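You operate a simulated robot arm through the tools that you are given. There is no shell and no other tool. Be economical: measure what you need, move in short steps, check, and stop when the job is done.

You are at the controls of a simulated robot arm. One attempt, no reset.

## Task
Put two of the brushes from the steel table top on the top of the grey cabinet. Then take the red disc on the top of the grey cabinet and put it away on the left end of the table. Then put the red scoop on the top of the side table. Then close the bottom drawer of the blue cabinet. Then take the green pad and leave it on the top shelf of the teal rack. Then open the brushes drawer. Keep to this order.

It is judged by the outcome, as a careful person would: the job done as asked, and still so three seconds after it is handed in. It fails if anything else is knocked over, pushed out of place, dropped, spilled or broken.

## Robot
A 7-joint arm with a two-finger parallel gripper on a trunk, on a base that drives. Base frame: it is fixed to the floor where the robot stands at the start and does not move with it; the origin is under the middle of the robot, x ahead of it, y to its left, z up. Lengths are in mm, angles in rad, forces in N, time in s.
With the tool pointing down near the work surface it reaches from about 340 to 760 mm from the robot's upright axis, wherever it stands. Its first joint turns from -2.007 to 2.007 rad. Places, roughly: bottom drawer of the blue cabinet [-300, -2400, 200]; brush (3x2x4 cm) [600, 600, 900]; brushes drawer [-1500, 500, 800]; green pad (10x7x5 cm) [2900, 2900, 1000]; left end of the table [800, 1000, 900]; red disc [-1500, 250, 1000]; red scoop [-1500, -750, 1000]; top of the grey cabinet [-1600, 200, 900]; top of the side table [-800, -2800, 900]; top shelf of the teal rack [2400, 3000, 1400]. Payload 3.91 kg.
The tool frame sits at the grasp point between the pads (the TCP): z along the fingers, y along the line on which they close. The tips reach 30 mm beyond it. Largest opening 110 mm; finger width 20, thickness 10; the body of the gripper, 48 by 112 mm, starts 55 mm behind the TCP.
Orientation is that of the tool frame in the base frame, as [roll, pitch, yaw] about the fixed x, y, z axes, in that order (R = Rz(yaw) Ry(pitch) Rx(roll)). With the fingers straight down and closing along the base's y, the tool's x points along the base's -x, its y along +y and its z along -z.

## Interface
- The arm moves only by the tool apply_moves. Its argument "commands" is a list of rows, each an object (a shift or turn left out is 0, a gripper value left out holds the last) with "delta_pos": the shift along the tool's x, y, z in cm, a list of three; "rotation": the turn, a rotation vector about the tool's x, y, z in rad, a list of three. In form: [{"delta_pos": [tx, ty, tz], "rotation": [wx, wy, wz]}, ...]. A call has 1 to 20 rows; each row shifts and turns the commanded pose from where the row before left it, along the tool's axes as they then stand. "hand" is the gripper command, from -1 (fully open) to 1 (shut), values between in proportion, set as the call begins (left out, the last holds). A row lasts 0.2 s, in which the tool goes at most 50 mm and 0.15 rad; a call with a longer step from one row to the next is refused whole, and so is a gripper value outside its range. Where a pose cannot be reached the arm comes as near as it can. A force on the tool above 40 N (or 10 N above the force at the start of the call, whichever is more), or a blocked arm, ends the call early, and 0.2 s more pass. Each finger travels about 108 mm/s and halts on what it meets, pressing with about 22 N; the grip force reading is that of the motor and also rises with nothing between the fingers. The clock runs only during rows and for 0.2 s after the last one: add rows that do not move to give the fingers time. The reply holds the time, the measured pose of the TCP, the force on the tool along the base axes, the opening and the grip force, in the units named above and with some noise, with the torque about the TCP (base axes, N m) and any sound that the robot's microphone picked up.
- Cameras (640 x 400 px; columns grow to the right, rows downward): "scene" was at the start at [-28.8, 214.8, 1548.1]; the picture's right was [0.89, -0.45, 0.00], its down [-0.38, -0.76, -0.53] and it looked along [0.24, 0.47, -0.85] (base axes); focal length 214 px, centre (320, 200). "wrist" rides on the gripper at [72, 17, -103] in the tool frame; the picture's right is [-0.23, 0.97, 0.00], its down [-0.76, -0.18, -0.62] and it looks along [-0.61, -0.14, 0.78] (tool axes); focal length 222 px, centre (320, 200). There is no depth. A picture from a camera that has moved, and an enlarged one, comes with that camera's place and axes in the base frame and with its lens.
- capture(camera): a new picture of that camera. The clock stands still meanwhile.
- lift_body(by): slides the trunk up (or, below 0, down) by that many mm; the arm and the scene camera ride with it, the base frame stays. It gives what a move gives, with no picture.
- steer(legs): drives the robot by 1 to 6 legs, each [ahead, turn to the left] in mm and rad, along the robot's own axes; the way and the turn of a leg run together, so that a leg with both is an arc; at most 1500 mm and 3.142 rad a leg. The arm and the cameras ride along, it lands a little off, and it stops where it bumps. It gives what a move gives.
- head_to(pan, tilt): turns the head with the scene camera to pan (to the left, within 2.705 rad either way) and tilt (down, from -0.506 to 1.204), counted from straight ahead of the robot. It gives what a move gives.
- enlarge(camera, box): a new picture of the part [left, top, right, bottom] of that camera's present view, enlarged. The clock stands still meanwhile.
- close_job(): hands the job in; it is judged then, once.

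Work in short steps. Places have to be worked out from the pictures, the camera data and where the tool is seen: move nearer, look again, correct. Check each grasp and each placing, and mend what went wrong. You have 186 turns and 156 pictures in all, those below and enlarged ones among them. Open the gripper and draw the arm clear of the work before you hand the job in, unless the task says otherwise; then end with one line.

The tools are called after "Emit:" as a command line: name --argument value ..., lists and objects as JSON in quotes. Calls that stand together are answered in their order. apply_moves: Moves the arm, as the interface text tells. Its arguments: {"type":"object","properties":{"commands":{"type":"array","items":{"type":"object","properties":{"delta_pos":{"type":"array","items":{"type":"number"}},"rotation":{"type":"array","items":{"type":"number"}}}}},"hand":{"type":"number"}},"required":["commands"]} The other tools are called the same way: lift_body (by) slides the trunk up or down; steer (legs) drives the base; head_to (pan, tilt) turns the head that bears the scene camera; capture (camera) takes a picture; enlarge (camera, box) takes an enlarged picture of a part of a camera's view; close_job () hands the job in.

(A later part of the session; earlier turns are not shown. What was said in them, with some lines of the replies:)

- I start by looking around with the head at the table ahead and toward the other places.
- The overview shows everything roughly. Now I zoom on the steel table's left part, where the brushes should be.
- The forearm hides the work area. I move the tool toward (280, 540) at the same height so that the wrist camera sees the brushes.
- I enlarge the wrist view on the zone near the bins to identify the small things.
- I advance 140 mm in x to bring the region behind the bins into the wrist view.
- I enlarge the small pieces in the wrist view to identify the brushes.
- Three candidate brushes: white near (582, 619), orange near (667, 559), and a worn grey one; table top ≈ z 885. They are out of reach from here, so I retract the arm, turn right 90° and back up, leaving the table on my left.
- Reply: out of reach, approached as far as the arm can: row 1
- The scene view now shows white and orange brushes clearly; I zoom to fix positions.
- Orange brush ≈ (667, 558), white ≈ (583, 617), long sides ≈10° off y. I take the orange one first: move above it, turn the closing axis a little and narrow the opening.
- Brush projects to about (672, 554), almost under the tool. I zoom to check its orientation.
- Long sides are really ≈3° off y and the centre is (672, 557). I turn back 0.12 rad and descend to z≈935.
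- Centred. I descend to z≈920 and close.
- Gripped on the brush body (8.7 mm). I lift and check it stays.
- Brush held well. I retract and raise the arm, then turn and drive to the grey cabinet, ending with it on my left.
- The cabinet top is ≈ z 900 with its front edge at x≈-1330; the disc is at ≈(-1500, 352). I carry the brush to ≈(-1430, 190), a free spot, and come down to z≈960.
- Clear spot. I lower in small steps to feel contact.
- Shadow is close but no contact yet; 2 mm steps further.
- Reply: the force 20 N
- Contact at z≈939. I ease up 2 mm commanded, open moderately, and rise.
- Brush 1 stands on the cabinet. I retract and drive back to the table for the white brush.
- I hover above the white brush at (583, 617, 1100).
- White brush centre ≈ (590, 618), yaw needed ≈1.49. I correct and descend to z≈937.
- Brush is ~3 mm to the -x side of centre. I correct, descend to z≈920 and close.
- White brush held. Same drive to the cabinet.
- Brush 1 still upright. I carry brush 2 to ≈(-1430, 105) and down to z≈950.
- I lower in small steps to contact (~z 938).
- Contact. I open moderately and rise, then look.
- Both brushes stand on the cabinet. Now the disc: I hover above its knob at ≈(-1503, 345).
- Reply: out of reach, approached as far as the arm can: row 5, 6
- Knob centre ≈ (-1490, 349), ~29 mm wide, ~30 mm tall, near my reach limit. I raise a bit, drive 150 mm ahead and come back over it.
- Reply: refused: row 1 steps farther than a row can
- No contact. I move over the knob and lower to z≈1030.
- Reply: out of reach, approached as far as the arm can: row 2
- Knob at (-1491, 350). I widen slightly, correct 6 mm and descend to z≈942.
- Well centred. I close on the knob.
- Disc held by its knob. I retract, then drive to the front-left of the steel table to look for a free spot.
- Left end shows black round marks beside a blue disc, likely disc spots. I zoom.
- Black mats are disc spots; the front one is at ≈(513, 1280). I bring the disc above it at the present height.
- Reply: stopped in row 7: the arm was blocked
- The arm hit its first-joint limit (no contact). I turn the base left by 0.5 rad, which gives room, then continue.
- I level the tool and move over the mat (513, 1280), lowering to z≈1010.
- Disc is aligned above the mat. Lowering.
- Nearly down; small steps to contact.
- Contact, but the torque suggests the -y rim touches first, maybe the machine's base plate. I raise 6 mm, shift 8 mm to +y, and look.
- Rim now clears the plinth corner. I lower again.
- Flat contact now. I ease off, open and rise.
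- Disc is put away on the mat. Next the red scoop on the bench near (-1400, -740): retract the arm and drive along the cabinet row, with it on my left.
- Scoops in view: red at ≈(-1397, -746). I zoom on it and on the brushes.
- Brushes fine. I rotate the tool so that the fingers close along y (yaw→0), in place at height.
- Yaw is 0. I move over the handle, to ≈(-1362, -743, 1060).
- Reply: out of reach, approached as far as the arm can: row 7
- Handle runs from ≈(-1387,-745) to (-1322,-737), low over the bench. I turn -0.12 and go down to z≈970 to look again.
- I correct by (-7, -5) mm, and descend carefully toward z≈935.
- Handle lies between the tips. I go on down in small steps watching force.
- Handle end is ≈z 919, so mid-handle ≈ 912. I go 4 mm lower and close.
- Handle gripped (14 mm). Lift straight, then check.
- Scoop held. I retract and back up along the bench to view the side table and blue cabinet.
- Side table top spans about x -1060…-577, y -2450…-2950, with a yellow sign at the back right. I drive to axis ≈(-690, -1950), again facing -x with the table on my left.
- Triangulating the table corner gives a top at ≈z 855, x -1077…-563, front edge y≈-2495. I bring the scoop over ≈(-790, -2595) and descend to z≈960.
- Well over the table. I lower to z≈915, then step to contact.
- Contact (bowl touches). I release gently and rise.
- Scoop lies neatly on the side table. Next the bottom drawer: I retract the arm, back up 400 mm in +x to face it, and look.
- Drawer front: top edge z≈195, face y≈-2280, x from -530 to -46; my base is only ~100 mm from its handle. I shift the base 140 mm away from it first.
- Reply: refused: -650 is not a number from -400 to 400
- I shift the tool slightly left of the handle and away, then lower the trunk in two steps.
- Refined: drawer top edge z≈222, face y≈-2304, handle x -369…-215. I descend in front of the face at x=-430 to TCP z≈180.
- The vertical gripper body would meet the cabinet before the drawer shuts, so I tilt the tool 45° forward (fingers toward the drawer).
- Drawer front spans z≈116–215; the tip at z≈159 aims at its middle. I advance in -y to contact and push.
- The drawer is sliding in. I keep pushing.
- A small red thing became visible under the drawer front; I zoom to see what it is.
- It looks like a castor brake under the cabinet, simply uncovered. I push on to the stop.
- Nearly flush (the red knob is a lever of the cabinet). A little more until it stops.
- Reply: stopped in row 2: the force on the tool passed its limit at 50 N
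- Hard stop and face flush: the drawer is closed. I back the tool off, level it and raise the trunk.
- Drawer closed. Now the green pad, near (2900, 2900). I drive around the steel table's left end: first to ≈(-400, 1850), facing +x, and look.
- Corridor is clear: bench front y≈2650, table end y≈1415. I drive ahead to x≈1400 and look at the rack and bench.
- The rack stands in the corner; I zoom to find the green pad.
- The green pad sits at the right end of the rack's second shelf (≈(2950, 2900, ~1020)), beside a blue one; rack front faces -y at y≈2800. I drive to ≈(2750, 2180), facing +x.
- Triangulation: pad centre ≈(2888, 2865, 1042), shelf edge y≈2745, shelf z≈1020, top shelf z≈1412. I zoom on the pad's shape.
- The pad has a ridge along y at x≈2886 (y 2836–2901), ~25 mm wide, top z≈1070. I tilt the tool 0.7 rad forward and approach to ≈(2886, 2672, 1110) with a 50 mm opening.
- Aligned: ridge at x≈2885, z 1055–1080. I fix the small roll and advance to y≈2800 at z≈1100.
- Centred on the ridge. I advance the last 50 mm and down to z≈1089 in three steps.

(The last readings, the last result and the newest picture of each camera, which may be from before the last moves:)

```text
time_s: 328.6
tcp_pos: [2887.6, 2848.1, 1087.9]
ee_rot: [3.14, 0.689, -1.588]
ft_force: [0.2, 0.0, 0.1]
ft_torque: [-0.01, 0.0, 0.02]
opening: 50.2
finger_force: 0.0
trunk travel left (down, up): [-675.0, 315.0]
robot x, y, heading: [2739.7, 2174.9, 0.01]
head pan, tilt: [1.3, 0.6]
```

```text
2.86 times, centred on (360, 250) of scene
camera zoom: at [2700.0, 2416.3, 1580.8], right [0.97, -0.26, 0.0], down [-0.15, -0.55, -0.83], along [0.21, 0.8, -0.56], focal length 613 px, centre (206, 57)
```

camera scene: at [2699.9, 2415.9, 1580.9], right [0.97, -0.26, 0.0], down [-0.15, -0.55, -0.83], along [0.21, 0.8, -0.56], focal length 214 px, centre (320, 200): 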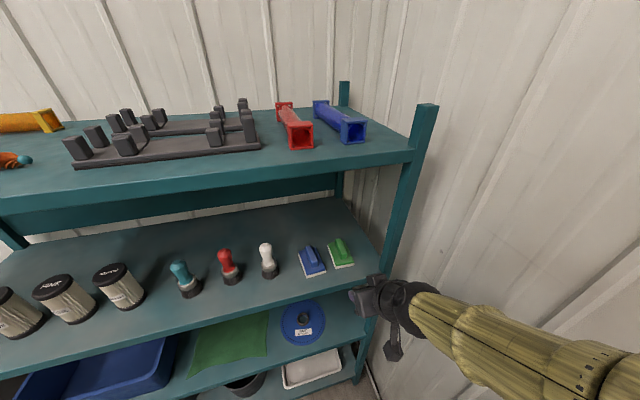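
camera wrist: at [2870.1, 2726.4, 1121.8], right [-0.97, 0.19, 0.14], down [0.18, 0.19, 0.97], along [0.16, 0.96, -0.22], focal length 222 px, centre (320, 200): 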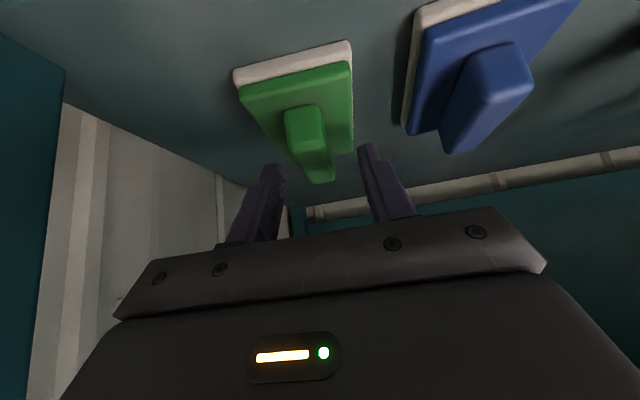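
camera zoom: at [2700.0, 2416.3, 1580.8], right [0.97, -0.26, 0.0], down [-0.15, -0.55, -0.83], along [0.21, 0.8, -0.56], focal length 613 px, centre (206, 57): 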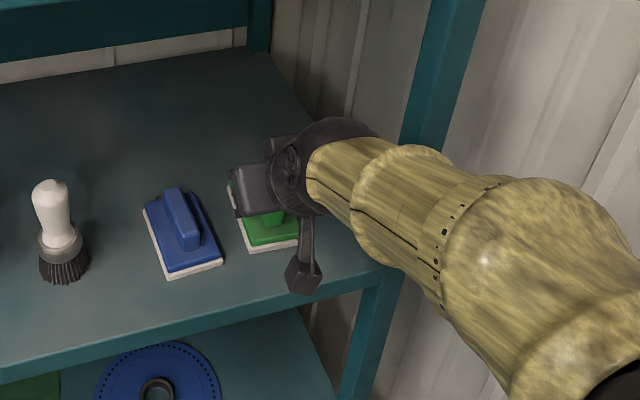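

The ridge lies between the fingertips. Closing.

Emit:
apply_moves --commands '[{}, {}, {}]' --hand 1

Emit:
capture --camera "wrist"

```text
time_s: 329.4
tcp_pos: [2887.6, 2849.0, 1086.8]
ee_rot: [3.141, 0.688, -1.586]
ft_force: [0.0, 0.2, 0.3]
ft_torque: [-0.06, -0.03, -0.04]
opening: 21.3
finger_force: 22.6
trunk travel left (down, up): [-675.0, 315.0]
robot x, y, heading: [2740.6, 2179.4, 0.009]
head pan, tilt: [1.3, 0.6]
```

```text
53 pictures are left
camera wrist: at [2870.1, 2726.3, 1121.7], right [-0.97, 0.19, 0.14], down [0.18, 0.19, 0.97], along [0.16, 0.96, -0.22], focal length 222 px, centre (320, 200)
```

wrist: 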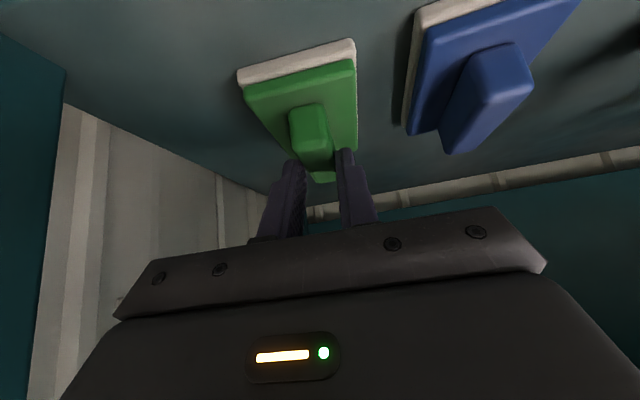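

Gripped (21 mm). I lift 30 mm and check.

Emit:
apply_moves --commands '[{"delta_pos": [-0.95, 0, -1.16]}, {"delta_pos": [-0.95, 0, -1.16]}, {}]'

Emit:
capture --camera "wrist"

```text
time_s: 330.2
tcp_pos: [2887.9, 2848.5, 1118.1]
ee_rot: [-3.14, 0.69, -1.586]
ft_force: [0.5, 0.8, -1.0]
ft_torque: [-0.03, 0.05, -0.02]
opening: 21.2
finger_force: 22.3
trunk travel left (down, up): [-675.0, 315.0]
robot x, y, heading: [2739.1, 2178.7, 0.01]
head pan, tilt: [1.3, 0.6]
```

```text
52 pictures are left
camera wrist: at [2869.4, 2726.9, 1152.0], right [-0.97, 0.19, 0.14], down [0.18, 0.19, 0.97], along [0.16, 0.96, -0.22], focal length 222 px, centre (320, 200)
```

wrist: 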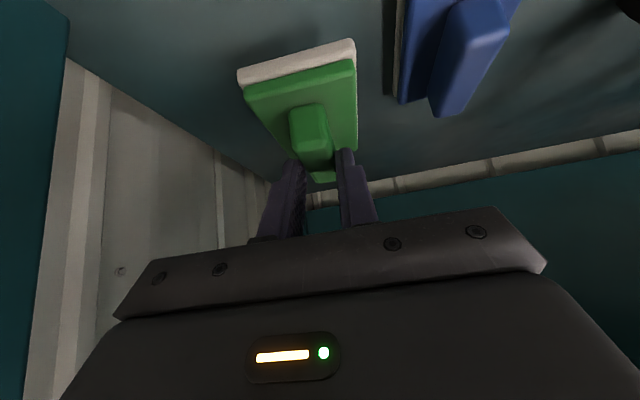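

Pad lifted level. I withdraw 230 mm straight out.

Emit:
apply_moves --commands '[{"delta_pos": [2.24, 0, -1.84]}, {"delta_pos": [2.24, 0, -1.84]}, {"delta_pos": [2.24, 0, -1.84]}, {"delta_pos": [2.24, 0, -1.84]}, {"delta_pos": [2.24, 0, -1.84]}, {"delta_pos": [2.24, 0, -1.84]}, {"delta_pos": [2.24, 0, -1.84]}, {"delta_pos": [2.24, 0, -1.84]}]'

Emit:
lift_body --by 315

Emit:
head_to --pan 1.5 --tilt 0.7

Emit:
capture --camera "scene"

Emit:
capture --camera "wrist"

```text
time_s: 332.0
tcp_pos: [2882.5, 2615.7, 1114.7]
ee_rot: [-3.141, 0.691, -1.587]
ft_force: [-0.3, -0.6, -0.6]
ft_torque: [-0.02, 0.02, 0.0]
opening: 21.0
finger_force: 22.5
trunk travel left (down, up): [-675.0, 315.0]
robot x, y, heading: [2740.4, 2179.8, 0.009]
head pan, tilt: [1.3, 0.6]
```

```text
time_s: 335.1
tcp_pos: [2883.1, 2616.9, 1431.6]
ee_rot: [3.142, 0.687, -1.587]
ft_force: [-0.6, 0.7, -0.8]
ft_torque: [-0.03, 0.0, -0.03]
opening: 21.2
finger_force: 22.2
trunk travel left (down, up): [-990.0, 0.0]
robot x, y, heading: [2738.1, 2179.9, 0.012]
head pan, tilt: [1.3, 0.6]
```

```text
time_s: 335.8
tcp_pos: [2881.9, 2616.2, 1431.2]
ee_rot: [3.141, 0.688, -1.586]
ft_force: [-0.4, -0.1, -0.6]
ft_torque: [-0.02, -0.02, 0.01]
opening: 21.2
finger_force: 21.2
trunk travel left (down, up): [-990.0, 0.0]
robot x, y, heading: [2739.7, 2179.0, 0.009]
head pan, tilt: [1.499, 0.7]
```

```text
51 pictures are left
camera scene: at [2682.8, 2415.7, 1887.2], right [1.0, -0.06, 0.0], down [-0.04, -0.64, -0.77], along [0.05, 0.76, -0.64], focal length 214 px, centre (320, 200)
```

scene: 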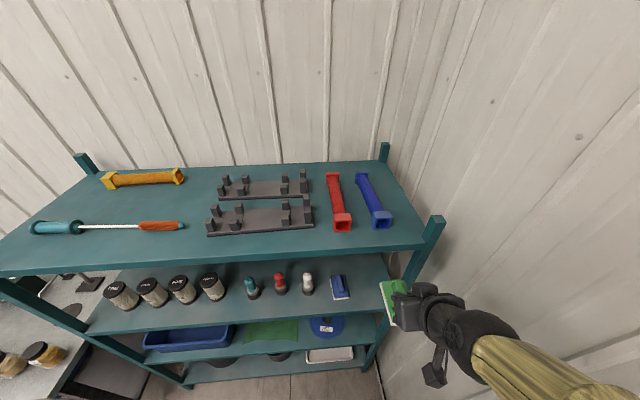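

```text
50 pictures are left
camera wrist: at [2865.4, 2495.4, 1466.1], right [-0.97, 0.19, 0.14], down [0.18, 0.19, 0.97], along [0.16, 0.96, -0.22], focal length 222 px, centre (320, 200)
```

wrist: 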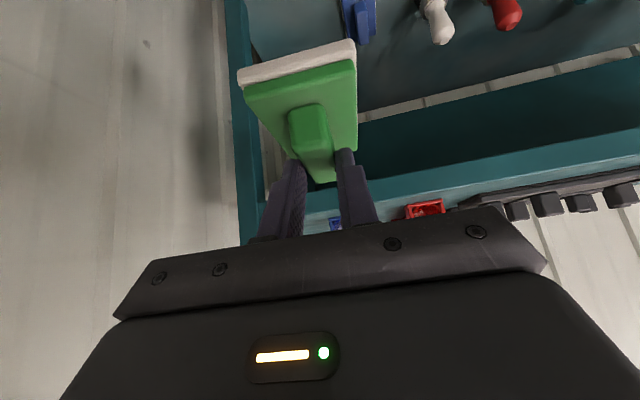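

The free area on the top shelf is left of the tray, behind the screwdriver: around (2290, 2985). I raise the tool 130 mm and drive the base to ≈(2240, 2365) in a way that keeps the arm clear.

Emit:
apply_moves --commands '[{"delta_pos": [-2.75, 0, -3.35]}, {"delta_pos": [-2.75, 0, -3.35]}, {"delta_pos": [-2.75, 0, -3.35]}, {}]'

Emit:
steer --legs '[[-250, 0], [0, -0.64], [-312, 0], [0, 0.64]]'

Emit:
capture --camera "scene"

Emit:
capture --camera "wrist"

```text
time_s: 336.8
tcp_pos: [2882.4, 2616.1, 1561.2]
ee_rot: [3.141, 0.687, -1.585]
ft_force: [0.1, 0.0, -0.5]
ft_torque: [-0.02, -0.01, 0.03]
opening: 21.4
finger_force: 22.1
trunk travel left (down, up): [-990.0, 0.0]
robot x, y, heading: [2737.8, 2177.0, 0.009]
head pan, tilt: [1.499, 0.7]
```

```text
time_s: 342.9
tcp_pos: [2677.3, 2575.6, 1562.4]
ee_rot: [-3.138, 0.687, -2.236]
ft_force: [-0.3, 0.1, -1.7]
ft_torque: [-0.02, 0.01, 0.0]
opening: 21.2
finger_force: 22.1
trunk travel left (down, up): [-990.0, 0.0]
robot x, y, heading: [2301.2, 2318.9, -0.648]
head pan, tilt: [1.499, 0.7]
stopped in leg 3: the robot was blocked; the commanded pose is now the measured one
```

```text
49 pictures are left
camera scene: at [2397.2, 2539.2, 1887.2], right [0.75, -0.66, 0.0], down [-0.42, -0.49, -0.77], along [0.5, 0.58, -0.64], focal length 214 px, centre (320, 200)
```

scene: 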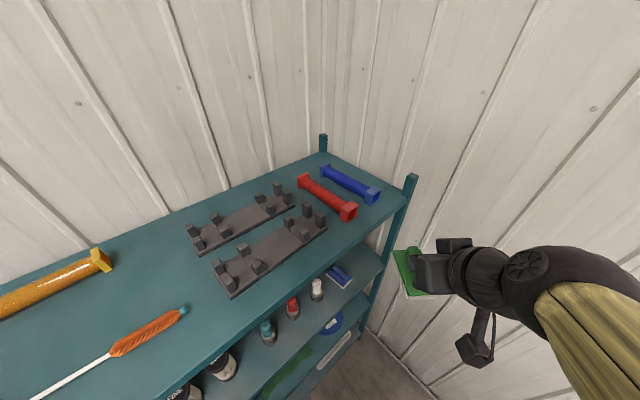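

```text
48 pictures are left
camera wrist: at [2589.4, 2490.8, 1596.4], right [-0.66, 0.74, 0.14], down [0.26, 0.04, 0.97], along [0.71, 0.67, -0.22], focal length 222 px, centre (320, 200)
```

wrist: 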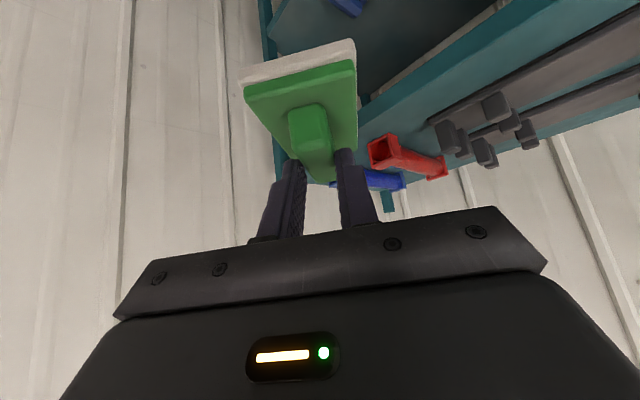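

The base was blocked at (2301, 2319). I look back-left and down for what it touches.

Emit:
head_to --pan 2.6 --tilt 0.9

Emit:
capture --camera "scene"

```text
time_s: 344.2
tcp_pos: [2680.3, 2574.2, 1560.9]
ee_rot: [-3.14, 0.687, -2.239]
ft_force: [0.1, 0.3, -0.9]
ft_torque: [0.01, 0.02, -0.02]
opening: 21.3
finger_force: 22.2
trunk travel left (down, up): [-990.0, 0.0]
robot x, y, heading: [2301.4, 2316.7, -0.643]
head pan, tilt: [2.601, 0.901]
```

```text
47 pictures are left
camera scene: at [2316.4, 2543.5, 1871.0], right [0.93, 0.37, 0.0], down [0.29, -0.73, -0.62], along [-0.23, 0.58, -0.78], focal length 214 px, centre (320, 200)
```

scene: 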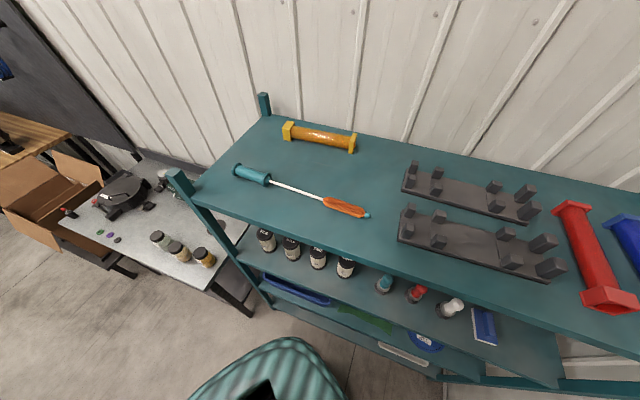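

Likely the base's rear-left corner touched the rack's front. Turning left in place moves that corner away, so I raise the pad 40 mm more and turn left 0.64.

Emit:
apply_moves --commands '[{"delta_pos": [-2.5, 0, -3.1]}, {}]'

Emit:
steer --legs '[[20, 0], [0, 0.64]]'

Emit:
head_to --pan 1.6 --tilt 0.8

Emit:
capture --camera "scene"

```text
time_s: 344.8
tcp_pos: [2681.6, 2574.0, 1601.2]
ee_rot: [-3.14, 0.687, -2.239]
ft_force: [0.9, 0.1, -0.6]
ft_torque: [0.0, 0.03, 0.0]
opening: 21.1
finger_force: 21.6
trunk travel left (down, up): [-990.0, 0.0]
robot x, y, heading: [2299.3, 2315.7, -0.645]
head pan, tilt: [2.601, 0.901]
```

```text
time_s: 348.0
tcp_pos: [2471.4, 2734.5, 1602.0]
ee_rot: [-3.139, 0.688, -1.609]
ft_force: [0.0, 0.5, -1.4]
ft_torque: [-0.08, 0.01, 0.0]
opening: 21.2
finger_force: 22.1
trunk travel left (down, up): [-990.0, 0.0]
robot x, y, heading: [2313.5, 2302.8, -0.017]
head pan, tilt: [2.601, 0.901]
```

```text
time_s: 349.3
tcp_pos: [2471.5, 2735.2, 1601.3]
ee_rot: [-3.139, 0.686, -1.609]
ft_force: [-0.1, 1.2, -0.7]
ft_torque: [0.0, 0.0, -0.03]
opening: 21.6
finger_force: 22.3
trunk travel left (down, up): [-990.0, 0.0]
robot x, y, heading: [2314.9, 2301.3, -0.013]
head pan, tilt: [1.6, 0.799]
```

```text
46 pictures are left
camera scene: at [2257.6, 2537.4, 1878.9], right [1.0, 0.02, 0.0], down [0.01, -0.72, -0.7], along [-0.01, 0.7, -0.72], focal length 214 px, centre (320, 200)
```

scene: 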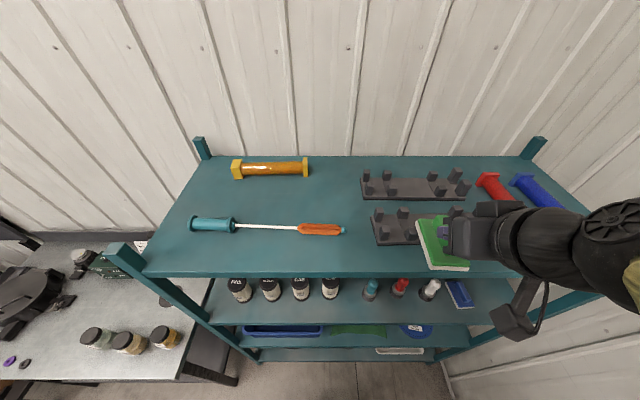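

Free region on the top shelf: x 2215–2375, y 2905–3130. I move the pad over its middle (TCP ≈ (2290, 2980)) at this height.

Emit:
apply_moves --commands '[{"delta_pos": [-2.63, 2.71, 2.15]}, {"delta_pos": [-2.63, 2.71, 2.15]}, {"delta_pos": [-2.63, 2.71, 2.15]}, {"delta_pos": [-2.63, 2.71, 2.15]}, {"delta_pos": [-2.63, 2.71, 2.15]}, {"delta_pos": [-2.63, 2.71, 2.15]}, {"delta_pos": [-2.63, 2.71, 2.15]}, {}]'

Emit:
capture --camera "wrist"

Emit:
capture --camera "scene"

```text
time_s: 351.1
tcp_pos: [2293.0, 2977.8, 1603.5]
ee_rot: [3.14, 0.691, -1.608]
ft_force: [0.9, -0.4, -0.7]
ft_torque: [-0.01, 0.05, 0.03]
opening: 21.4
finger_force: 21.9
trunk travel left (down, up): [-990.0, 0.0]
robot x, y, heading: [2318.0, 2297.9, -0.014]
head pan, tilt: [1.6, 0.799]
```

```text
45 pictures are left
camera wrist: at [2272.6, 2857.4, 1638.2], right [-0.97, 0.21, 0.14], down [0.18, 0.18, 0.97], along [0.18, 0.96, -0.22], focal length 222 px, centre (320, 200)
```

wrist: 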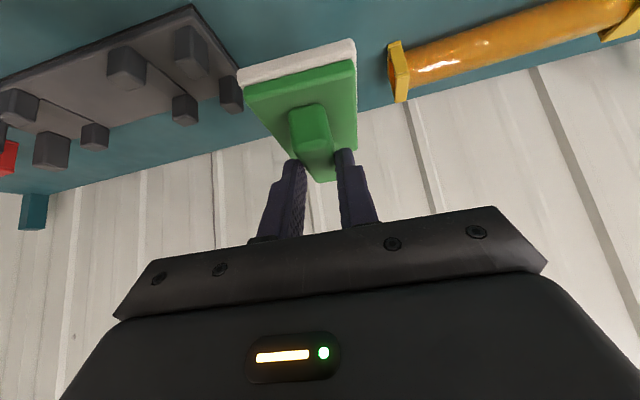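

```text
44 pictures are left
camera scene: at [2259.4, 2535.2, 1879.3], right [1.0, 0.02, 0.0], down [0.01, -0.72, -0.7], along [-0.01, 0.7, -0.72], focal length 214 px, centre (320, 200)
```

scene: 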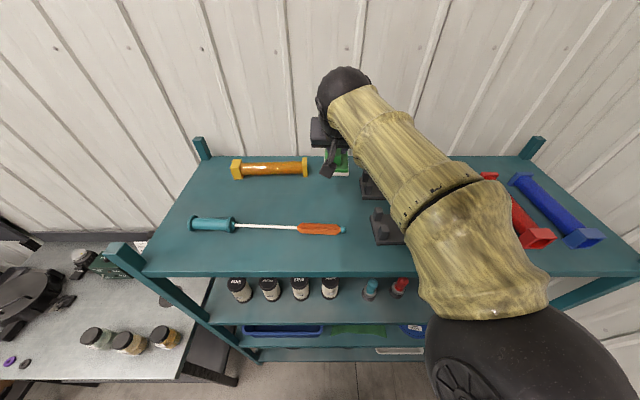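

I lower straight down 100 mm and look.

Emit:
apply_moves --commands '[{"delta_pos": [1.59, 0, 1.93]}, {"delta_pos": [1.59, 0, 1.93]}, {"delta_pos": [1.59, 0, 1.93]}, {"delta_pos": [1.59, 0, 1.93]}, {}]'

Emit:
capture --camera "scene"

Emit:
capture --camera "wrist"

```text
time_s: 352.3
tcp_pos: [2292.2, 2981.0, 1500.4]
ee_rot: [3.142, 0.687, -1.609]
ft_force: [-0.6, -0.7, -0.8]
ft_torque: [-0.01, 0.01, 0.02]
opening: 21.3
finger_force: 22.1
trunk travel left (down, up): [-990.0, 0.0]
robot x, y, heading: [2315.7, 2304.3, -0.016]
head pan, tilt: [1.6, 0.799]
```

```text
43 pictures are left
camera scene: at [2257.7, 2537.7, 1878.9], right [1.0, 0.02, 0.0], down [0.01, -0.72, -0.7], along [-0.01, 0.7, -0.72], focal length 214 px, centre (320, 200)
```

scene: 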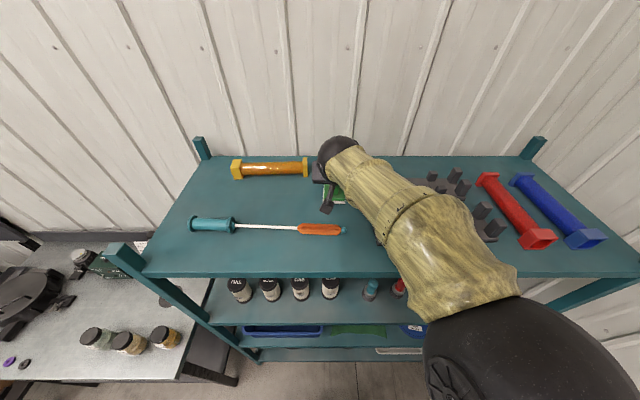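

```text
42 pictures are left
camera wrist: at [2271.4, 2860.0, 1536.0], right [-0.97, 0.21, 0.14], down [0.18, 0.19, 0.97], along [0.18, 0.96, -0.22], focal length 222 px, centre (320, 200)
```

wrist: 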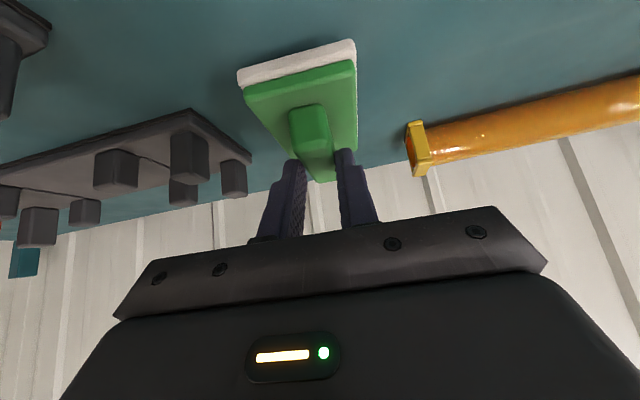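

Clear. Continue down in small steps to contact.

Emit:
apply_moves --commands '[{"delta_pos": [0.64, 0, 0.77]}, {"delta_pos": [0.51, 0, 0.62]}, {"delta_pos": [0.19, 0, 0.23]}, {"delta_pos": [0.13, 0, 0.15]}, {"delta_pos": [0.13, 0, 0.15]}, {"delta_pos": [0.13, 0, 0.15]}, {}]'

Emit:
capture --camera "wrist"

```text
time_s: 353.9
tcp_pos: [2292.5, 2977.7, 1477.5]
ee_rot: [3.14, 0.693, -1.608]
ft_force: [1.1, 1.3, 25.3]
ft_torque: [-0.27, 0.03, -0.04]
opening: 21.5
finger_force: 21.8
trunk travel left (down, up): [-990.0, 0.0]
robot x, y, heading: [2315.4, 2304.9, -0.015]
head pan, tilt: [1.6, 0.799]
```

```text
41 pictures are left
camera wrist: at [2271.4, 2856.8, 1512.1], right [-0.97, 0.21, 0.14], down [0.18, 0.18, 0.97], along [0.18, 0.96, -0.21], focal length 222 px, centre (320, 200)
```

wrist: 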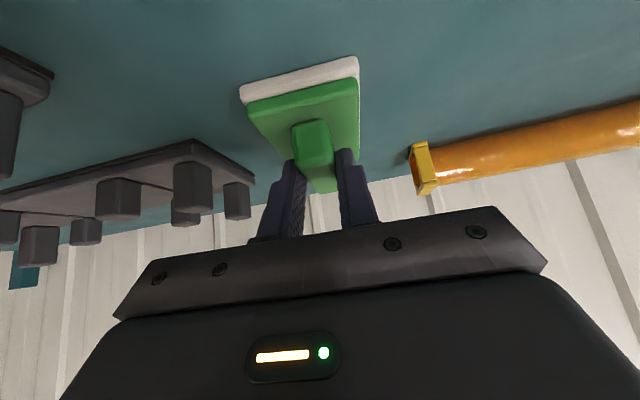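

Contact (25 N). I ease off slightly, open, and check.

Emit:
apply_moves --commands '[{"delta_pos": [-0.2, 0, -0.24]}, {}]'

Emit:
apply_moves --commands '[{}, {}, {}]' --hand 0.15

Emit:
capture --camera "wrist"

```text
time_s: 354.5
tcp_pos: [2291.9, 2978.1, 1478.6]
ee_rot: [-3.14, 0.689, -1.609]
ft_force: [0.6, 0.7, 12.7]
ft_torque: [0.57, 0.0, -0.03]
opening: 21.5
finger_force: 22.1
trunk travel left (down, up): [-990.0, 0.0]
robot x, y, heading: [2318.2, 2304.3, -0.015]
head pan, tilt: [1.6, 0.799]
```

```text
time_s: 355.3
tcp_pos: [2291.4, 2978.7, 1477.6]
ee_rot: [-3.141, 0.686, -1.609]
ft_force: [0.0, 0.4, 0.4]
ft_torque: [0.01, 0.0, -0.06]
opening: 46.8
finger_force: 0.1
trunk travel left (down, up): [-990.0, 0.0]
robot x, y, heading: [2316.3, 2301.3, -0.015]
head pan, tilt: [1.6, 0.799]
```

```text
40 pictures are left
camera wrist: at [2271.2, 2859.0, 1512.4], right [-0.97, 0.21, 0.14], down [0.18, 0.19, 0.96], along [0.18, 0.96, -0.22], focal length 222 px, centre (320, 200)
```

wrist: 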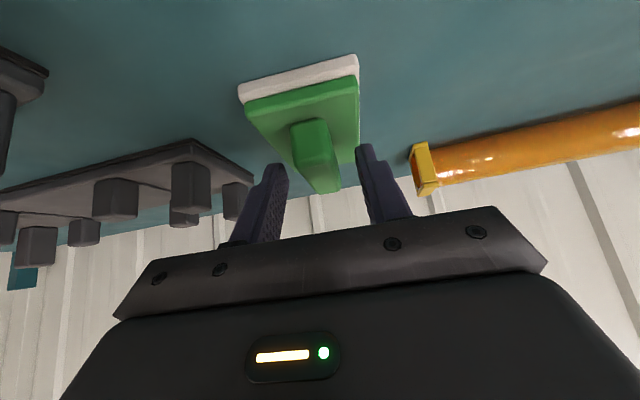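

Released and resting flat. I rise 130 mm, draw back, and look.

Emit:
apply_moves --commands '[{"delta_pos": [-1.27, 0, -1.54]}, {"delta_pos": [-2.07, 0, -2.5]}, {"delta_pos": [-2.3, 0, -2.8]}, {"delta_pos": [-2.6, 0, -3.2]}, {"delta_pos": [3.2, 0, -2.64]}, {"delta_pos": [3.2, 0, -2.64]}, {"delta_pos": [3.2, 0, -2.64]}, {"delta_pos": [3.2, 0, -2.64]}, {"delta_pos": [3.2, 0, -2.64]}, {"delta_pos": [3.2, 0, -2.64]}, {"delta_pos": [3.2, 0, -2.64]}]'

Emit:
capture --camera "scene"

```text
time_s: 357.9
tcp_pos: [2322.4, 2702.9, 1603.1]
ee_rot: [3.111, 0.663, -1.726]
ft_force: [0.6, 0.2, -1.3]
ft_torque: [0.0, 0.0, 0.02]
opening: 46.7
finger_force: 0.0
trunk travel left (down, up): [-990.0, 0.0]
robot x, y, heading: [2315.7, 2305.7, -0.012]
head pan, tilt: [1.6, 0.799]
stopped in row 11: the arm was blocked; the commanded pose is now the measured one
```

```text
39 pictures are left
camera scene: at [2257.3, 2539.1, 1878.7], right [1.0, 0.02, 0.0], down [0.01, -0.72, -0.7], along [-0.01, 0.7, -0.72], focal length 214 px, centre (320, 200)
```

scene: 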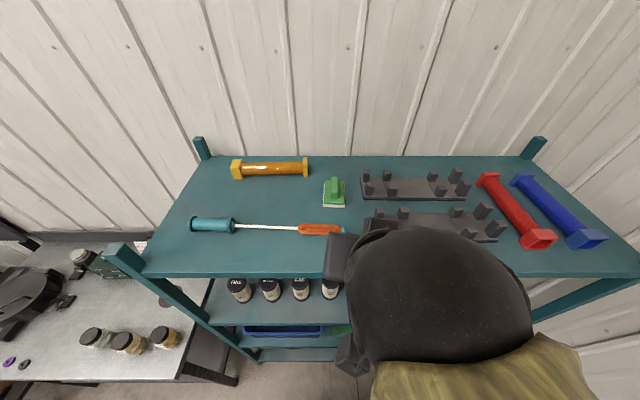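

Pad rests well on the top shelf. Now I leave the rack: turn left a bit, back away, then along the corridor toward the grey cabinet.

Emit:
steer --legs '[[0, 0.4], [-1000, 0], [0, -0.39], [-1500, 0], [-700, 0]]'

```text
time_s: 379.4
tcp_pos: [-778.9, 2318.6, 1603.4]
ee_rot: [3.109, 0.663, -1.724]
ft_force: [1.0, -0.2, -0.8]
ft_torque: [0.03, 0.0, 0.0]
opening: 46.8
finger_force: 0.0
trunk travel left (down, up): [-990.0, 0.0]
robot x, y, heading: [-783.5, 1915.6, -0.012]
head pan, tilt: [1.6, 0.799]
```

Now at (-783, 1915). I level the tool, then swing the arm from the left to straight ahead here in free space.

Emit:
apply_moves --commands '[{"rotation": [0.006, 0.1326, 0.0]}, {"rotation": [0.006, 0.1326, 0.0]}, {"rotation": [0.006, 0.1326, 0.0]}, {"rotation": [0.006, 0.1326, 0.0]}, {"rotation": [0.006, 0.1326, 0.0]}, {}]'

Emit:
apply_moves --commands '[{"delta_pos": [0.2, -4.2, 0], "rotation": [0, 0, 0.1]}, {"delta_pos": [0.2, -4.2, 0], "rotation": [0, 0, 0.1]}, {"delta_pos": [0.2, -4.2, 0], "rotation": [0, 0, 0.1]}, {"delta_pos": [0.2, -4.2, 0], "rotation": [0, 0, 0.1]}, {"delta_pos": [0.2, -4.2, 0], "rotation": [0, 0, 0.1]}, {"delta_pos": [0.2, -4.2, 0], "rotation": [0, 0, 0.1]}, {"delta_pos": [0.2, -4.2, 0], "rotation": [0, 0, 0.1]}, {"delta_pos": [0.2, -4.2, 0], "rotation": [0, 0, 0.1]}, {"delta_pos": [0.2, -4.2, 0], "rotation": [0, 0, 0.1]}, {"delta_pos": [0.2, -4.2, 0], "rotation": [0, 0, 0.1]}, {"delta_pos": [0.2, -4.2, 0], "rotation": [0, 0, 0.1]}, {"delta_pos": [0.2, -4.2, 0], "rotation": [0, 0, 0.1]}]'

```text
time_s: 380.8
tcp_pos: [-780.0, 2318.1, 1602.5]
ee_rot: [-3.137, 0.001, -1.712]
ft_force: [0.2, -0.1, 1.6]
ft_torque: [0.01, -0.03, 0.0]
opening: 47.0
finger_force: 0.0
trunk travel left (down, up): [-990.0, 0.0]
robot x, y, heading: [-785.0, 1918.8, -0.017]
head pan, tilt: [1.6, 0.799]
```

```text
time_s: 383.4
tcp_pos: [-428.5, 1995.4, 1604.5]
ee_rot: [3.141, 0.003, -2.913]
ft_force: [-0.9, 0.2, -0.4]
ft_torque: [0.06, -0.03, -0.01]
opening: 47.0
finger_force: 0.2
trunk travel left (down, up): [-990.0, 0.0]
robot x, y, heading: [-780.3, 1917.7, -0.013]
head pan, tilt: [1.6, 0.799]
```

Next I extend ahead, square the yaw and pitch the tool to horizontal, pointing ahead.

Emit:
apply_moves --commands '[{"rotation": [0, 0, 0.115]}, {"rotation": [0, 0, 0.115]}, {"delta_pos": [-4.5, 0, 0]}, {"delta_pos": [-4.5, 0, 0]}, {"delta_pos": [-4.5, 0, 0]}, {"delta_pos": [-4.5, 0, 0]}, {"delta_pos": [-4.5, 0, 0]}, {"rotation": [0, -0.1428, 0]}, {"rotation": [0, -0.1428, 0]}, {"rotation": [0, -0.1428, 0]}, {"rotation": [0, -0.1428, 0]}, {"rotation": [0, -0.1428, 0]}, {"rotation": [0, -0.1428, 0]}, {"rotation": [0, -0.1428, 0]}, {"rotation": [0, -0.1428, 0]}, {"rotation": [0, -0.1428, 0]}, {"rotation": [0, -0.1428, 0]}, {"rotation": [0, -0.1428, 0]}, {}]'

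Emit:
steer --legs '[[280, 0], [0, 1.583], [-1390, 0]]'

Emit:
head_to --pan 1.5 --tilt 0.5

Emit:
capture --camera "scene"

```text
time_s: 387.4
tcp_pos: [-203.9, 1998.8, 1605.0]
ee_rot: [0.06, 1.568, 0.062]
ft_force: [0.0, -0.1, -1.8]
ft_torque: [-0.01, 0.0, -0.03]
opening: 46.9
finger_force: 0.0
trunk travel left (down, up): [-990.0, 0.0]
robot x, y, heading: [-786.5, 1919.4, -0.015]
head pan, tilt: [1.6, 0.799]
```

```text
time_s: 402.9
tcp_pos: [-590.9, 1097.4, 1604.1]
ee_rot: [0.05, 1.569, 1.633]
ft_force: [-0.7, 0.3, 0.2]
ft_torque: [0.03, -0.01, 0.02]
opening: 47.0
finger_force: 0.0
trunk travel left (down, up): [-990.0, 0.0]
robot x, y, heading: [-503.7, 517.3, 1.574]
head pan, tilt: [1.6, 0.799]
```

```text
time_s: 403.8
tcp_pos: [-590.5, 1098.7, 1603.6]
ee_rot: [0.028, 1.568, 1.611]
ft_force: [-0.8, 0.3, 0.8]
ft_torque: [-0.01, -0.04, 0.01]
opening: 47.0
finger_force: 0.1
trunk travel left (down, up): [-990.0, 0.0]
robot x, y, heading: [-503.0, 517.3, 1.573]
head pan, tilt: [1.499, 0.499]
```

```text
38 pictures are left
camera scene: at [-747.4, 465.1, 1904.8], right [0.07, 1.0, 0.0], down [0.48, -0.03, -0.88], along [-0.88, 0.06, -0.48], focal length 214 px, centre (320, 200)
```

scene: 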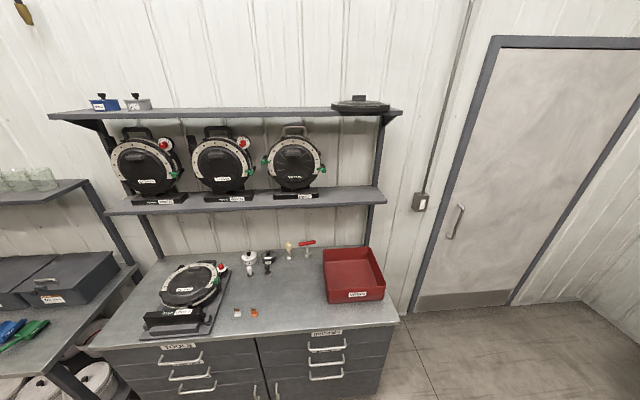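

I turn left to face the cabinet (-x), lower the trunk, and read the drawer labels.

Emit:
steer --legs '[[0, 1.568]]'

Emit:
lift_body --by -400

Emit:
head_to --pan -0.15 --tilt 0.7

Emit:
capture --camera "scene"

```text
time_s: 409.9
tcp_pos: [-1079.8, 403.8, 1604.2]
ee_rot: [0.043, 1.569, -3.035]
ft_force: [-0.4, 0.5, -0.1]
ft_torque: [-0.02, 0.01, 0.01]
opening: 46.8
finger_force: 0.1
trunk travel left (down, up): [-990.0, 0.0]
robot x, y, heading: [-508.6, 517.0, -3.088]
head pan, tilt: [1.499, 0.499]
```

```text
time_s: 413.7
tcp_pos: [-1077.6, 403.3, 1203.1]
ee_rot: [0.058, 1.568, -3.021]
ft_force: [-0.8, 0.1, -0.4]
ft_torque: [-0.03, 0.07, -0.01]
opening: 46.6
finger_force: 0.1
trunk travel left (down, up): [-590.0, 400.0]
robot x, y, heading: [-505.7, 519.8, -3.092]
head pan, tilt: [1.499, 0.499]
```

```text
time_s: 415.4
tcp_pos: [-1078.8, 403.9, 1204.2]
ee_rot: [0.046, 1.57, -3.034]
ft_force: [-0.6, 0.0, -0.3]
ft_torque: [-0.01, 0.01, 0.0]
opening: 47.2
finger_force: 0.1
trunk travel left (down, up): [-590.0, 400.0]
robot x, y, heading: [-503.9, 521.8, -3.089]
head pan, tilt: [-0.15, 0.7]
```

```text
37 pictures are left
camera scene: at [-520.8, 377.7, 1487.2], right [0.1, 1.0, 0.0], down [0.64, -0.06, -0.76], along [-0.76, 0.08, -0.64], focal length 214 px, centre (320, 200)
```

scene: 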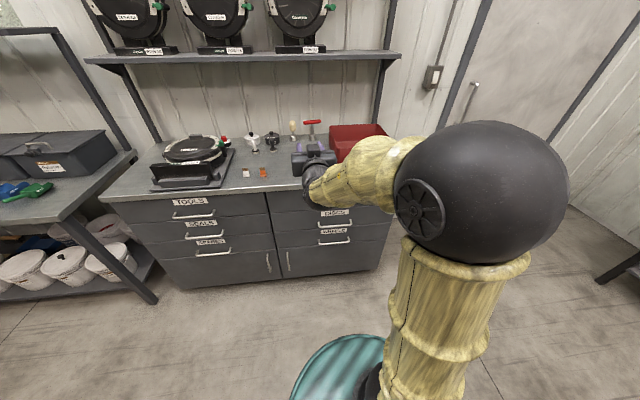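

I zoom on the labels.

Emit:
enlarge --camera "scene" --box '[160, 180, 380, 280]'

```text
2.91 times, centred on (270, 230) of scene
camera zoom: at [-520.8, 377.7, 1487.2], right [0.1, 1.0, 0.0], down [0.64, -0.06, -0.76], along [-0.76, 0.08, -0.64], focal length 624 px, centre (466, 113)
```

zoom: 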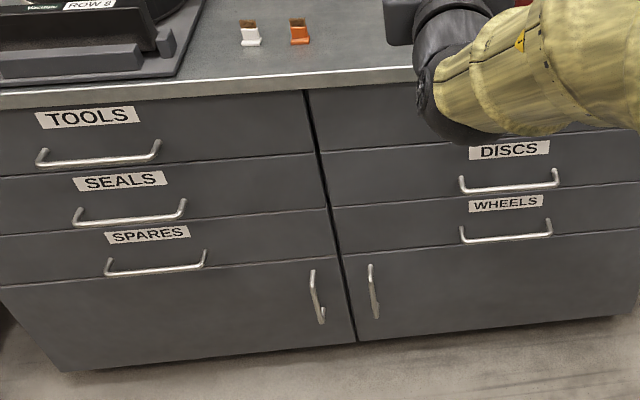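

Right column: DISCS and WHEELS visible, so the hidden top-right one should be BRUSHES; I verify after moving. I square the heading, lower the trunk and rotate the gripper so that it closes vertically.

Emit:
steer --legs '[[0, -0.053]]'

Emit:
lift_body --by -400

Emit:
apply_moves --commands '[{"rotation": [0, 0, 0.1428]}, {"rotation": [0, 0, 0.1428]}, {"rotation": [0, 0, 0.1428]}, {"rotation": [0, 0, 0.1428]}, {"rotation": [0, 0, 0.1428]}, {"rotation": [0, 0, 0.1428]}, {"rotation": [0, 0, 0.1428]}, {"rotation": [0, 0, 0.1428]}, {"rotation": [0, 0, 0.1428]}, {"rotation": [0, 0, 0.1428]}, {"rotation": [0, 0, 0.1428]}, {}]'

Emit:
capture --camera "wrist"

Emit:
capture --camera "scene"

```text
time_s: 416.3
tcp_pos: [-1083.8, 435.4, 1205.0]
ee_rot: [0.078, 1.569, -3.054]
ft_force: [-0.3, -0.2, 0.4]
ft_torque: [0.0, 0.02, 0.01]
opening: 46.7
finger_force: 0.0
trunk travel left (down, up): [-590.0, 400.0]
robot x, y, heading: [-505.8, 519.0, 3.137]
head pan, tilt: [-0.15, 0.7]
```

```text
time_s: 420.1
tcp_pos: [-1083.1, 434.7, 803.7]
ee_rot: [0.07, 1.57, -3.067]
ft_force: [0.2, -0.3, -0.2]
ft_torque: [0.02, 0.01, 0.02]
opening: 47.0
finger_force: 0.0
trunk travel left (down, up): [-190.0, 800.0]
robot x, y, heading: [-502.5, 516.5, 3.14]
head pan, tilt: [-0.15, 0.7]
```

```text
time_s: 422.7
tcp_pos: [-1083.9, 435.4, 805.0]
ee_rot: [1.569, 0.0, -1.563]
ft_force: [0.2, 0.7, -0.2]
ft_torque: [-0.03, 0.05, -0.02]
opening: 46.8
finger_force: 0.0
trunk travel left (down, up): [-190.0, 800.0]
robot x, y, heading: [-503.9, 517.3, 3.134]
head pan, tilt: [-0.15, 0.7]
```

```text
35 pictures are left
camera wrist: at [-978.5, 363.7, 821.5], right [0.0, 0.23, 0.97], down [0.62, 0.77, -0.18], along [-0.79, 0.6, -0.14], focal length 222 px, centre (320, 200)
```

wrist: 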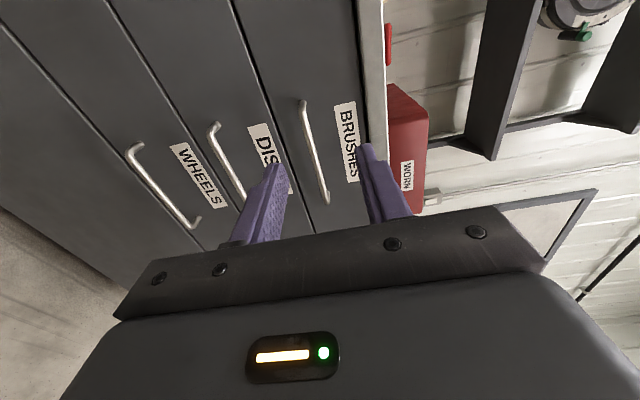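

```text
34 pictures are left
camera scene: at [-528.5, 379.0, 1087.2], right [0.15, 0.99, 0.0], down [0.64, -0.1, -0.76], along [-0.76, 0.12, -0.64], focal length 214 px, centre (320, 200)
```

scene: 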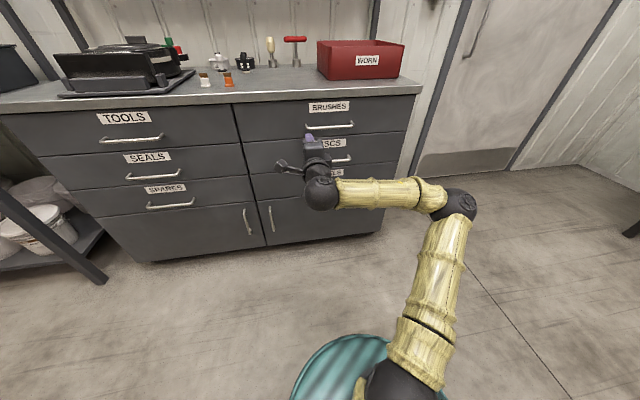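

Label BRUSHES confirmed at top right; handle bar ≈(-1316, 530, 778). I align the tool to it and drive 130 mm ahead.

Emit:
apply_moves --commands '[{"delta_pos": [-3.2, -0.9, 0]}, {"delta_pos": [-3.2, -0.9, 0]}, {"delta_pos": [-3.1, -0.9, 0]}, {}]'

Emit:
steer --legs '[[130, 0]]'

Emit:
capture --camera "wrist"

Emit:
enlarge --camera "scene" --box '[230, 60, 430, 185]'

```text
time_s: 423.7
tcp_pos: [-1082.9, 532.6, 776.7]
ee_rot: [1.567, 0.001, -1.562]
ft_force: [-0.3, -0.3, 0.2]
ft_torque: [-0.01, -0.03, -0.02]
opening: 46.6
finger_force: 0.1
trunk travel left (down, up): [-190.0, 800.0]
robot x, y, heading: [-506.5, 516.9, 3.137]
head pan, tilt: [-0.15, 0.7]
```

```text
time_s: 425.1
tcp_pos: [-1215.6, 533.9, 776.8]
ee_rot: [1.57, 0.0, -1.565]
ft_force: [-0.1, -0.1, 0.0]
ft_torque: [0.0, 0.01, 0.0]
opening: 46.9
finger_force: 0.1
trunk travel left (down, up): [-190.0, 800.0]
robot x, y, heading: [-637.6, 518.6, 3.134]
head pan, tilt: [-0.15, 0.7]
```

```text
33 pictures are left
camera wrist: at [-1110.2, 462.0, 794.7], right [0.0, 0.23, 0.97], down [0.62, 0.77, -0.18], along [-0.79, 0.6, -0.14], focal length 222 px, centre (320, 200)
```

wrist: 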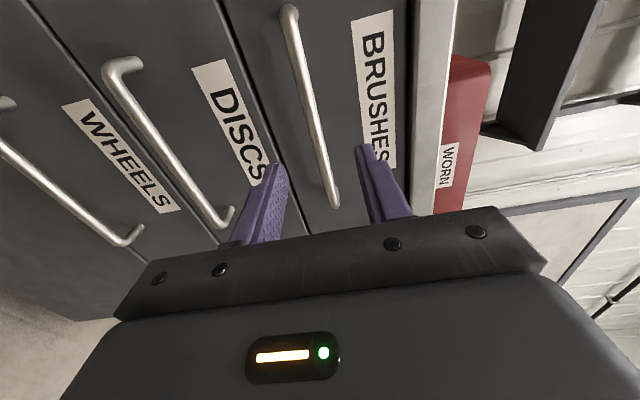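

```text
3.20 times, centred on (330, 122) of scene
camera zoom: at [-660.5, 379.5, 1087.2], right [0.15, 0.99, 0.0], down [0.64, -0.1, -0.76], along [-0.76, 0.12, -0.64], focal length 686 px, centre (288, 448)
```

zoom: 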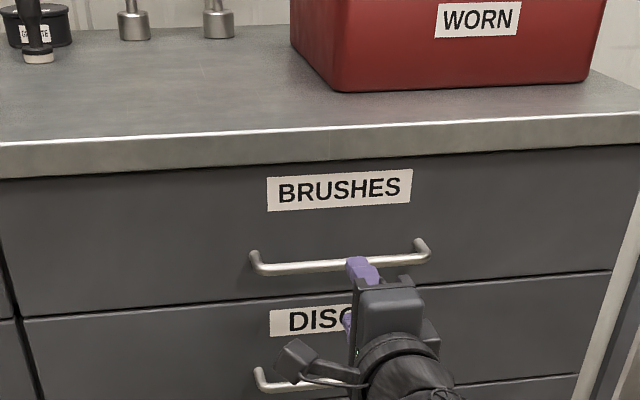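

Bar confirmed at x≈-1316, z≈775, y 448–629. I advance the tool 84 mm so the bar sits between the pads.

Emit:
apply_moves --commands '[{"delta_pos": [0, -0.1, 3]}, {"delta_pos": [0, 0, 3]}, {"delta_pos": [0, 0, 1.5]}, {"delta_pos": [0, 0, 0.9]}, {}]'

Emit:
capture --camera "wrist"

```text
time_s: 426.3
tcp_pos: [-1299.4, 532.4, 775.6]
ee_rot: [1.569, 0.001, -1.566]
ft_force: [0.3, -0.2, -0.6]
ft_torque: [0.01, -0.02, 0.0]
opening: 46.9
finger_force: 0.2
trunk travel left (down, up): [-190.0, 800.0]
robot x, y, heading: [-632.8, 517.2, 3.135]
head pan, tilt: [-0.15, 0.7]
```

```text
31 pictures are left
camera wrist: at [-1195.0, 461.4, 793.9], right [0.0, 0.23, 0.97], down [0.62, 0.77, -0.18], along [-0.79, 0.6, -0.14], focal length 222 px, centre (320, 200)
```

wrist: 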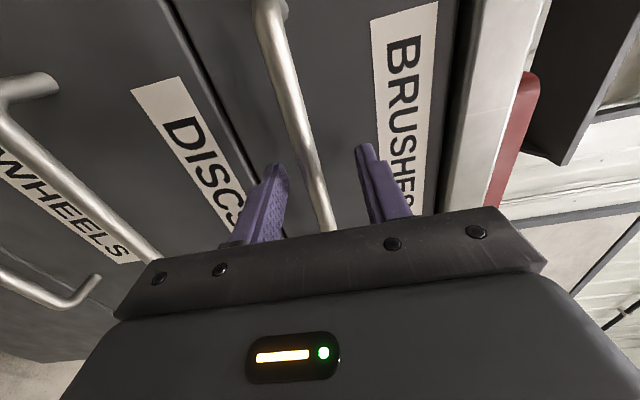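

Bar lies between the fingers. I close.

Emit:
apply_moves --commands '[{}, {}, {}]' --hand 1

Emit:
capture --camera "wrist"

```text
time_s: 427.1
tcp_pos: [-1300.4, 533.7, 774.1]
ee_rot: [1.576, 0.001, -1.564]
ft_force: [16.5, 1.2, -27.4]
ft_torque: [-0.01, -0.27, -0.27]
opening: 11.8
finger_force: 44.8
trunk travel left (down, up): [-190.0, 800.0]
robot x, y, heading: [-634.6, 518.5, 3.139]
head pan, tilt: [-0.15, 0.7]
```

```text
30 pictures are left
camera wrist: at [-1195.5, 461.4, 791.4], right [-0.01, 0.23, 0.97], down [0.62, 0.77, -0.17], along [-0.79, 0.6, -0.15], focal length 222 px, centre (320, 200)
```

wrist: 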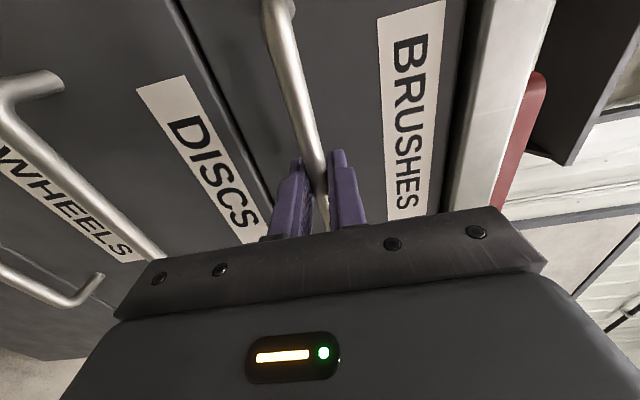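

Bar gripped. I relieve the vertical load by 2 mm and pull 40 mm with the arm first.

Emit:
apply_moves --commands '[{"delta_pos": [0, -0.2, 0]}, {"delta_pos": [0, 0, -1]}, {"delta_pos": [0, 0, -1.5]}, {"delta_pos": [0, 0, -1.5]}, {}]'

Emit:
capture --camera "wrist"

```text
time_s: 428.3
tcp_pos: [-1259.7, 532.9, 772.9]
ee_rot: [1.569, -0.001, -1.563]
ft_force: [0.6, -5.0, -17.1]
ft_torque: [-0.02, -0.19, -0.78]
opening: 11.5
finger_force: 44.9
trunk travel left (down, up): [-190.0, 800.0]
robot x, y, heading: [-637.2, 520.1, 3.14]
head pan, tilt: [-0.15, 0.7]
```

```text
29 pictures are left
camera wrist: at [-1154.6, 462.1, 790.7], right [0.0, 0.23, 0.97], down [0.62, 0.77, -0.18], along [-0.79, 0.6, -0.14], focal length 222 px, centre (320, 200)
```

wrist: 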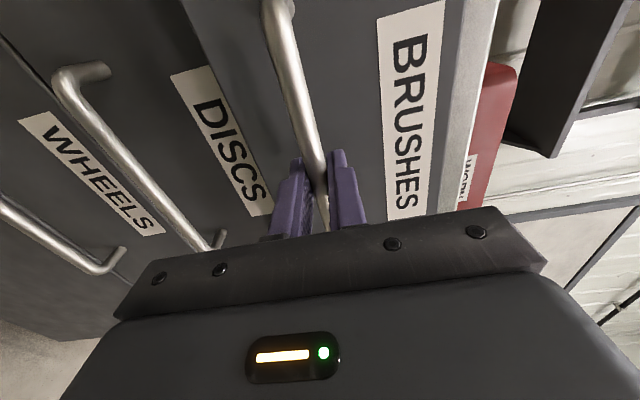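

The drawer follows. I pull it further by driving back 190 mm.

Emit:
steer --legs '[[-190, 0]]'

Emit:
capture --camera "scene"

```text
time_s: 430.0
tcp_pos: [-1069.3, 536.6, 773.0]
ee_rot: [1.57, -0.003, -1.571]
ft_force: [-2.8, 17.3, -13.4]
ft_torque: [0.11, -0.12, -0.63]
opening: 11.6
finger_force: 45.4
trunk travel left (down, up): [-190.0, 800.0]
robot x, y, heading: [-439.9, 517.7, 3.135]
head pan, tilt: [-0.15, 0.7]
```

```text
28 pictures are left
camera scene: at [-470.8, 380.0, 1087.4], right [0.16, 0.99, 0.0], down [0.64, -0.1, -0.76], along [-0.75, 0.12, -0.65], focal length 214 px, centre (320, 200)
```

scene: 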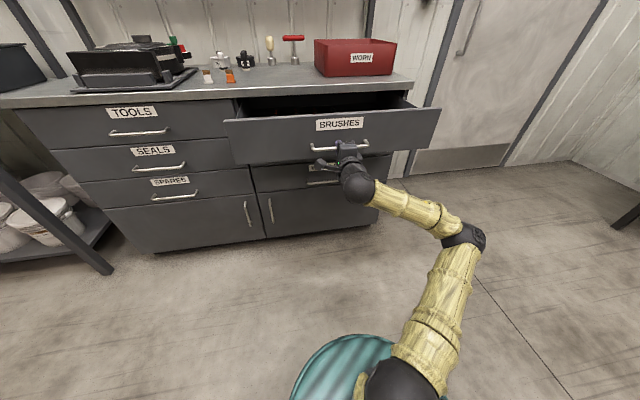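

The drawer is open ~230 mm. I release the bar gently and back away.

Emit:
apply_moves --commands '[{}, {}, {}]' --hand -0.1

Emit:
apply_moves --commands '[{"delta_pos": [0, 0, -2]}, {"delta_pos": [0, 0, -3]}, {"delta_pos": [0, 0, -3]}, {}]'

Emit:
steer --legs '[[-250, 0]]'

Emit:
head_to --pan -0.05 --tilt 0.5

Emit:
capture --camera "scene"

```text
time_s: 430.8
tcp_pos: [-1068.3, 535.3, 774.0]
ee_rot: [1.568, 0.0, -1.571]
ft_force: [-0.4, 0.1, 0.2]
ft_torque: [0.06, -0.01, -0.02]
opening: 60.4
finger_force: 0.1
trunk travel left (down, up): [-190.0, 800.0]
robot x, y, heading: [-444.6, 523.5, 3.131]
head pan, tilt: [-0.15, 0.7]
```

```text
time_s: 431.8
tcp_pos: [-987.7, 535.2, 774.5]
ee_rot: [1.571, 0.001, -1.572]
ft_force: [-0.2, -0.8, -0.4]
ft_torque: [-0.02, 0.01, 0.03]
opening: 60.7
finger_force: 0.0
trunk travel left (down, up): [-190.0, 800.0]
robot x, y, heading: [-444.9, 513.9, 3.134]
head pan, tilt: [-0.15, 0.7]
```

```text
time_s: 433.9
tcp_pos: [-738.6, 535.2, 775.9]
ee_rot: [1.568, 0.0, -1.573]
ft_force: [0.2, 0.8, 0.2]
ft_torque: [0.03, 0.05, 0.0]
opening: 60.6
finger_force: 0.1
trunk travel left (down, up): [-190.0, 800.0]
robot x, y, heading: [-192.0, 515.6, 3.132]
head pan, tilt: [-0.15, 0.7]
```

```text
time_s: 434.6
tcp_pos: [-739.6, 535.6, 773.7]
ee_rot: [1.568, -0.001, -1.573]
ft_force: [0.9, -1.1, -0.6]
ft_torque: [-0.02, 0.0, 0.03]
opening: 60.6
finger_force: 0.1
trunk travel left (down, up): [-190.0, 800.0]
robot x, y, heading: [-199.0, 514.2, 3.134]
head pan, tilt: [-0.051, 0.499]
```

```text
27 pictures are left
camera scene: at [-227.9, 368.7, 1104.9], right [0.06, 1.0, 0.0], down [0.48, -0.03, -0.88], along [-0.88, 0.05, -0.48], focal length 214 px, centre (320, 200)
```

scene: 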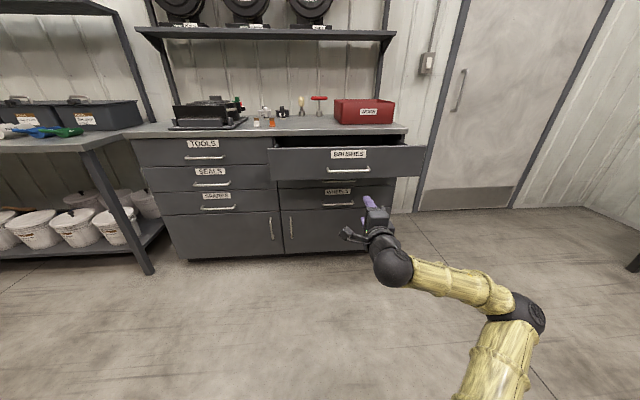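

All steps are done and the drawer stays open; I open the gripper fully and hand the job in.

Emit:
apply_moves --commands '[{}, {}, {}]' --hand -1

Emit:
close_job

```text
time_s: 435.4
tcp_pos: [-739.2, 534.5, 775.3]
ee_rot: [1.57, 0.0, -1.573]
ft_force: [0.5, -0.1, -0.8]
ft_torque: [0.02, 0.02, 0.01]
opening: 110.3
finger_force: 0.0
trunk travel left (down, up): [-190.0, 800.0]
robot x, y, heading: [-197.4, 515.1, 3.132]
head pan, tilt: [-0.051, 0.499]
```

```text
The job is handed in.
```

I did all six steps in the order asked and handed the job in; nothing was seen to fall or shift, though the base bumped something once, probably the front of the teal rack, while I was placing the green pad.
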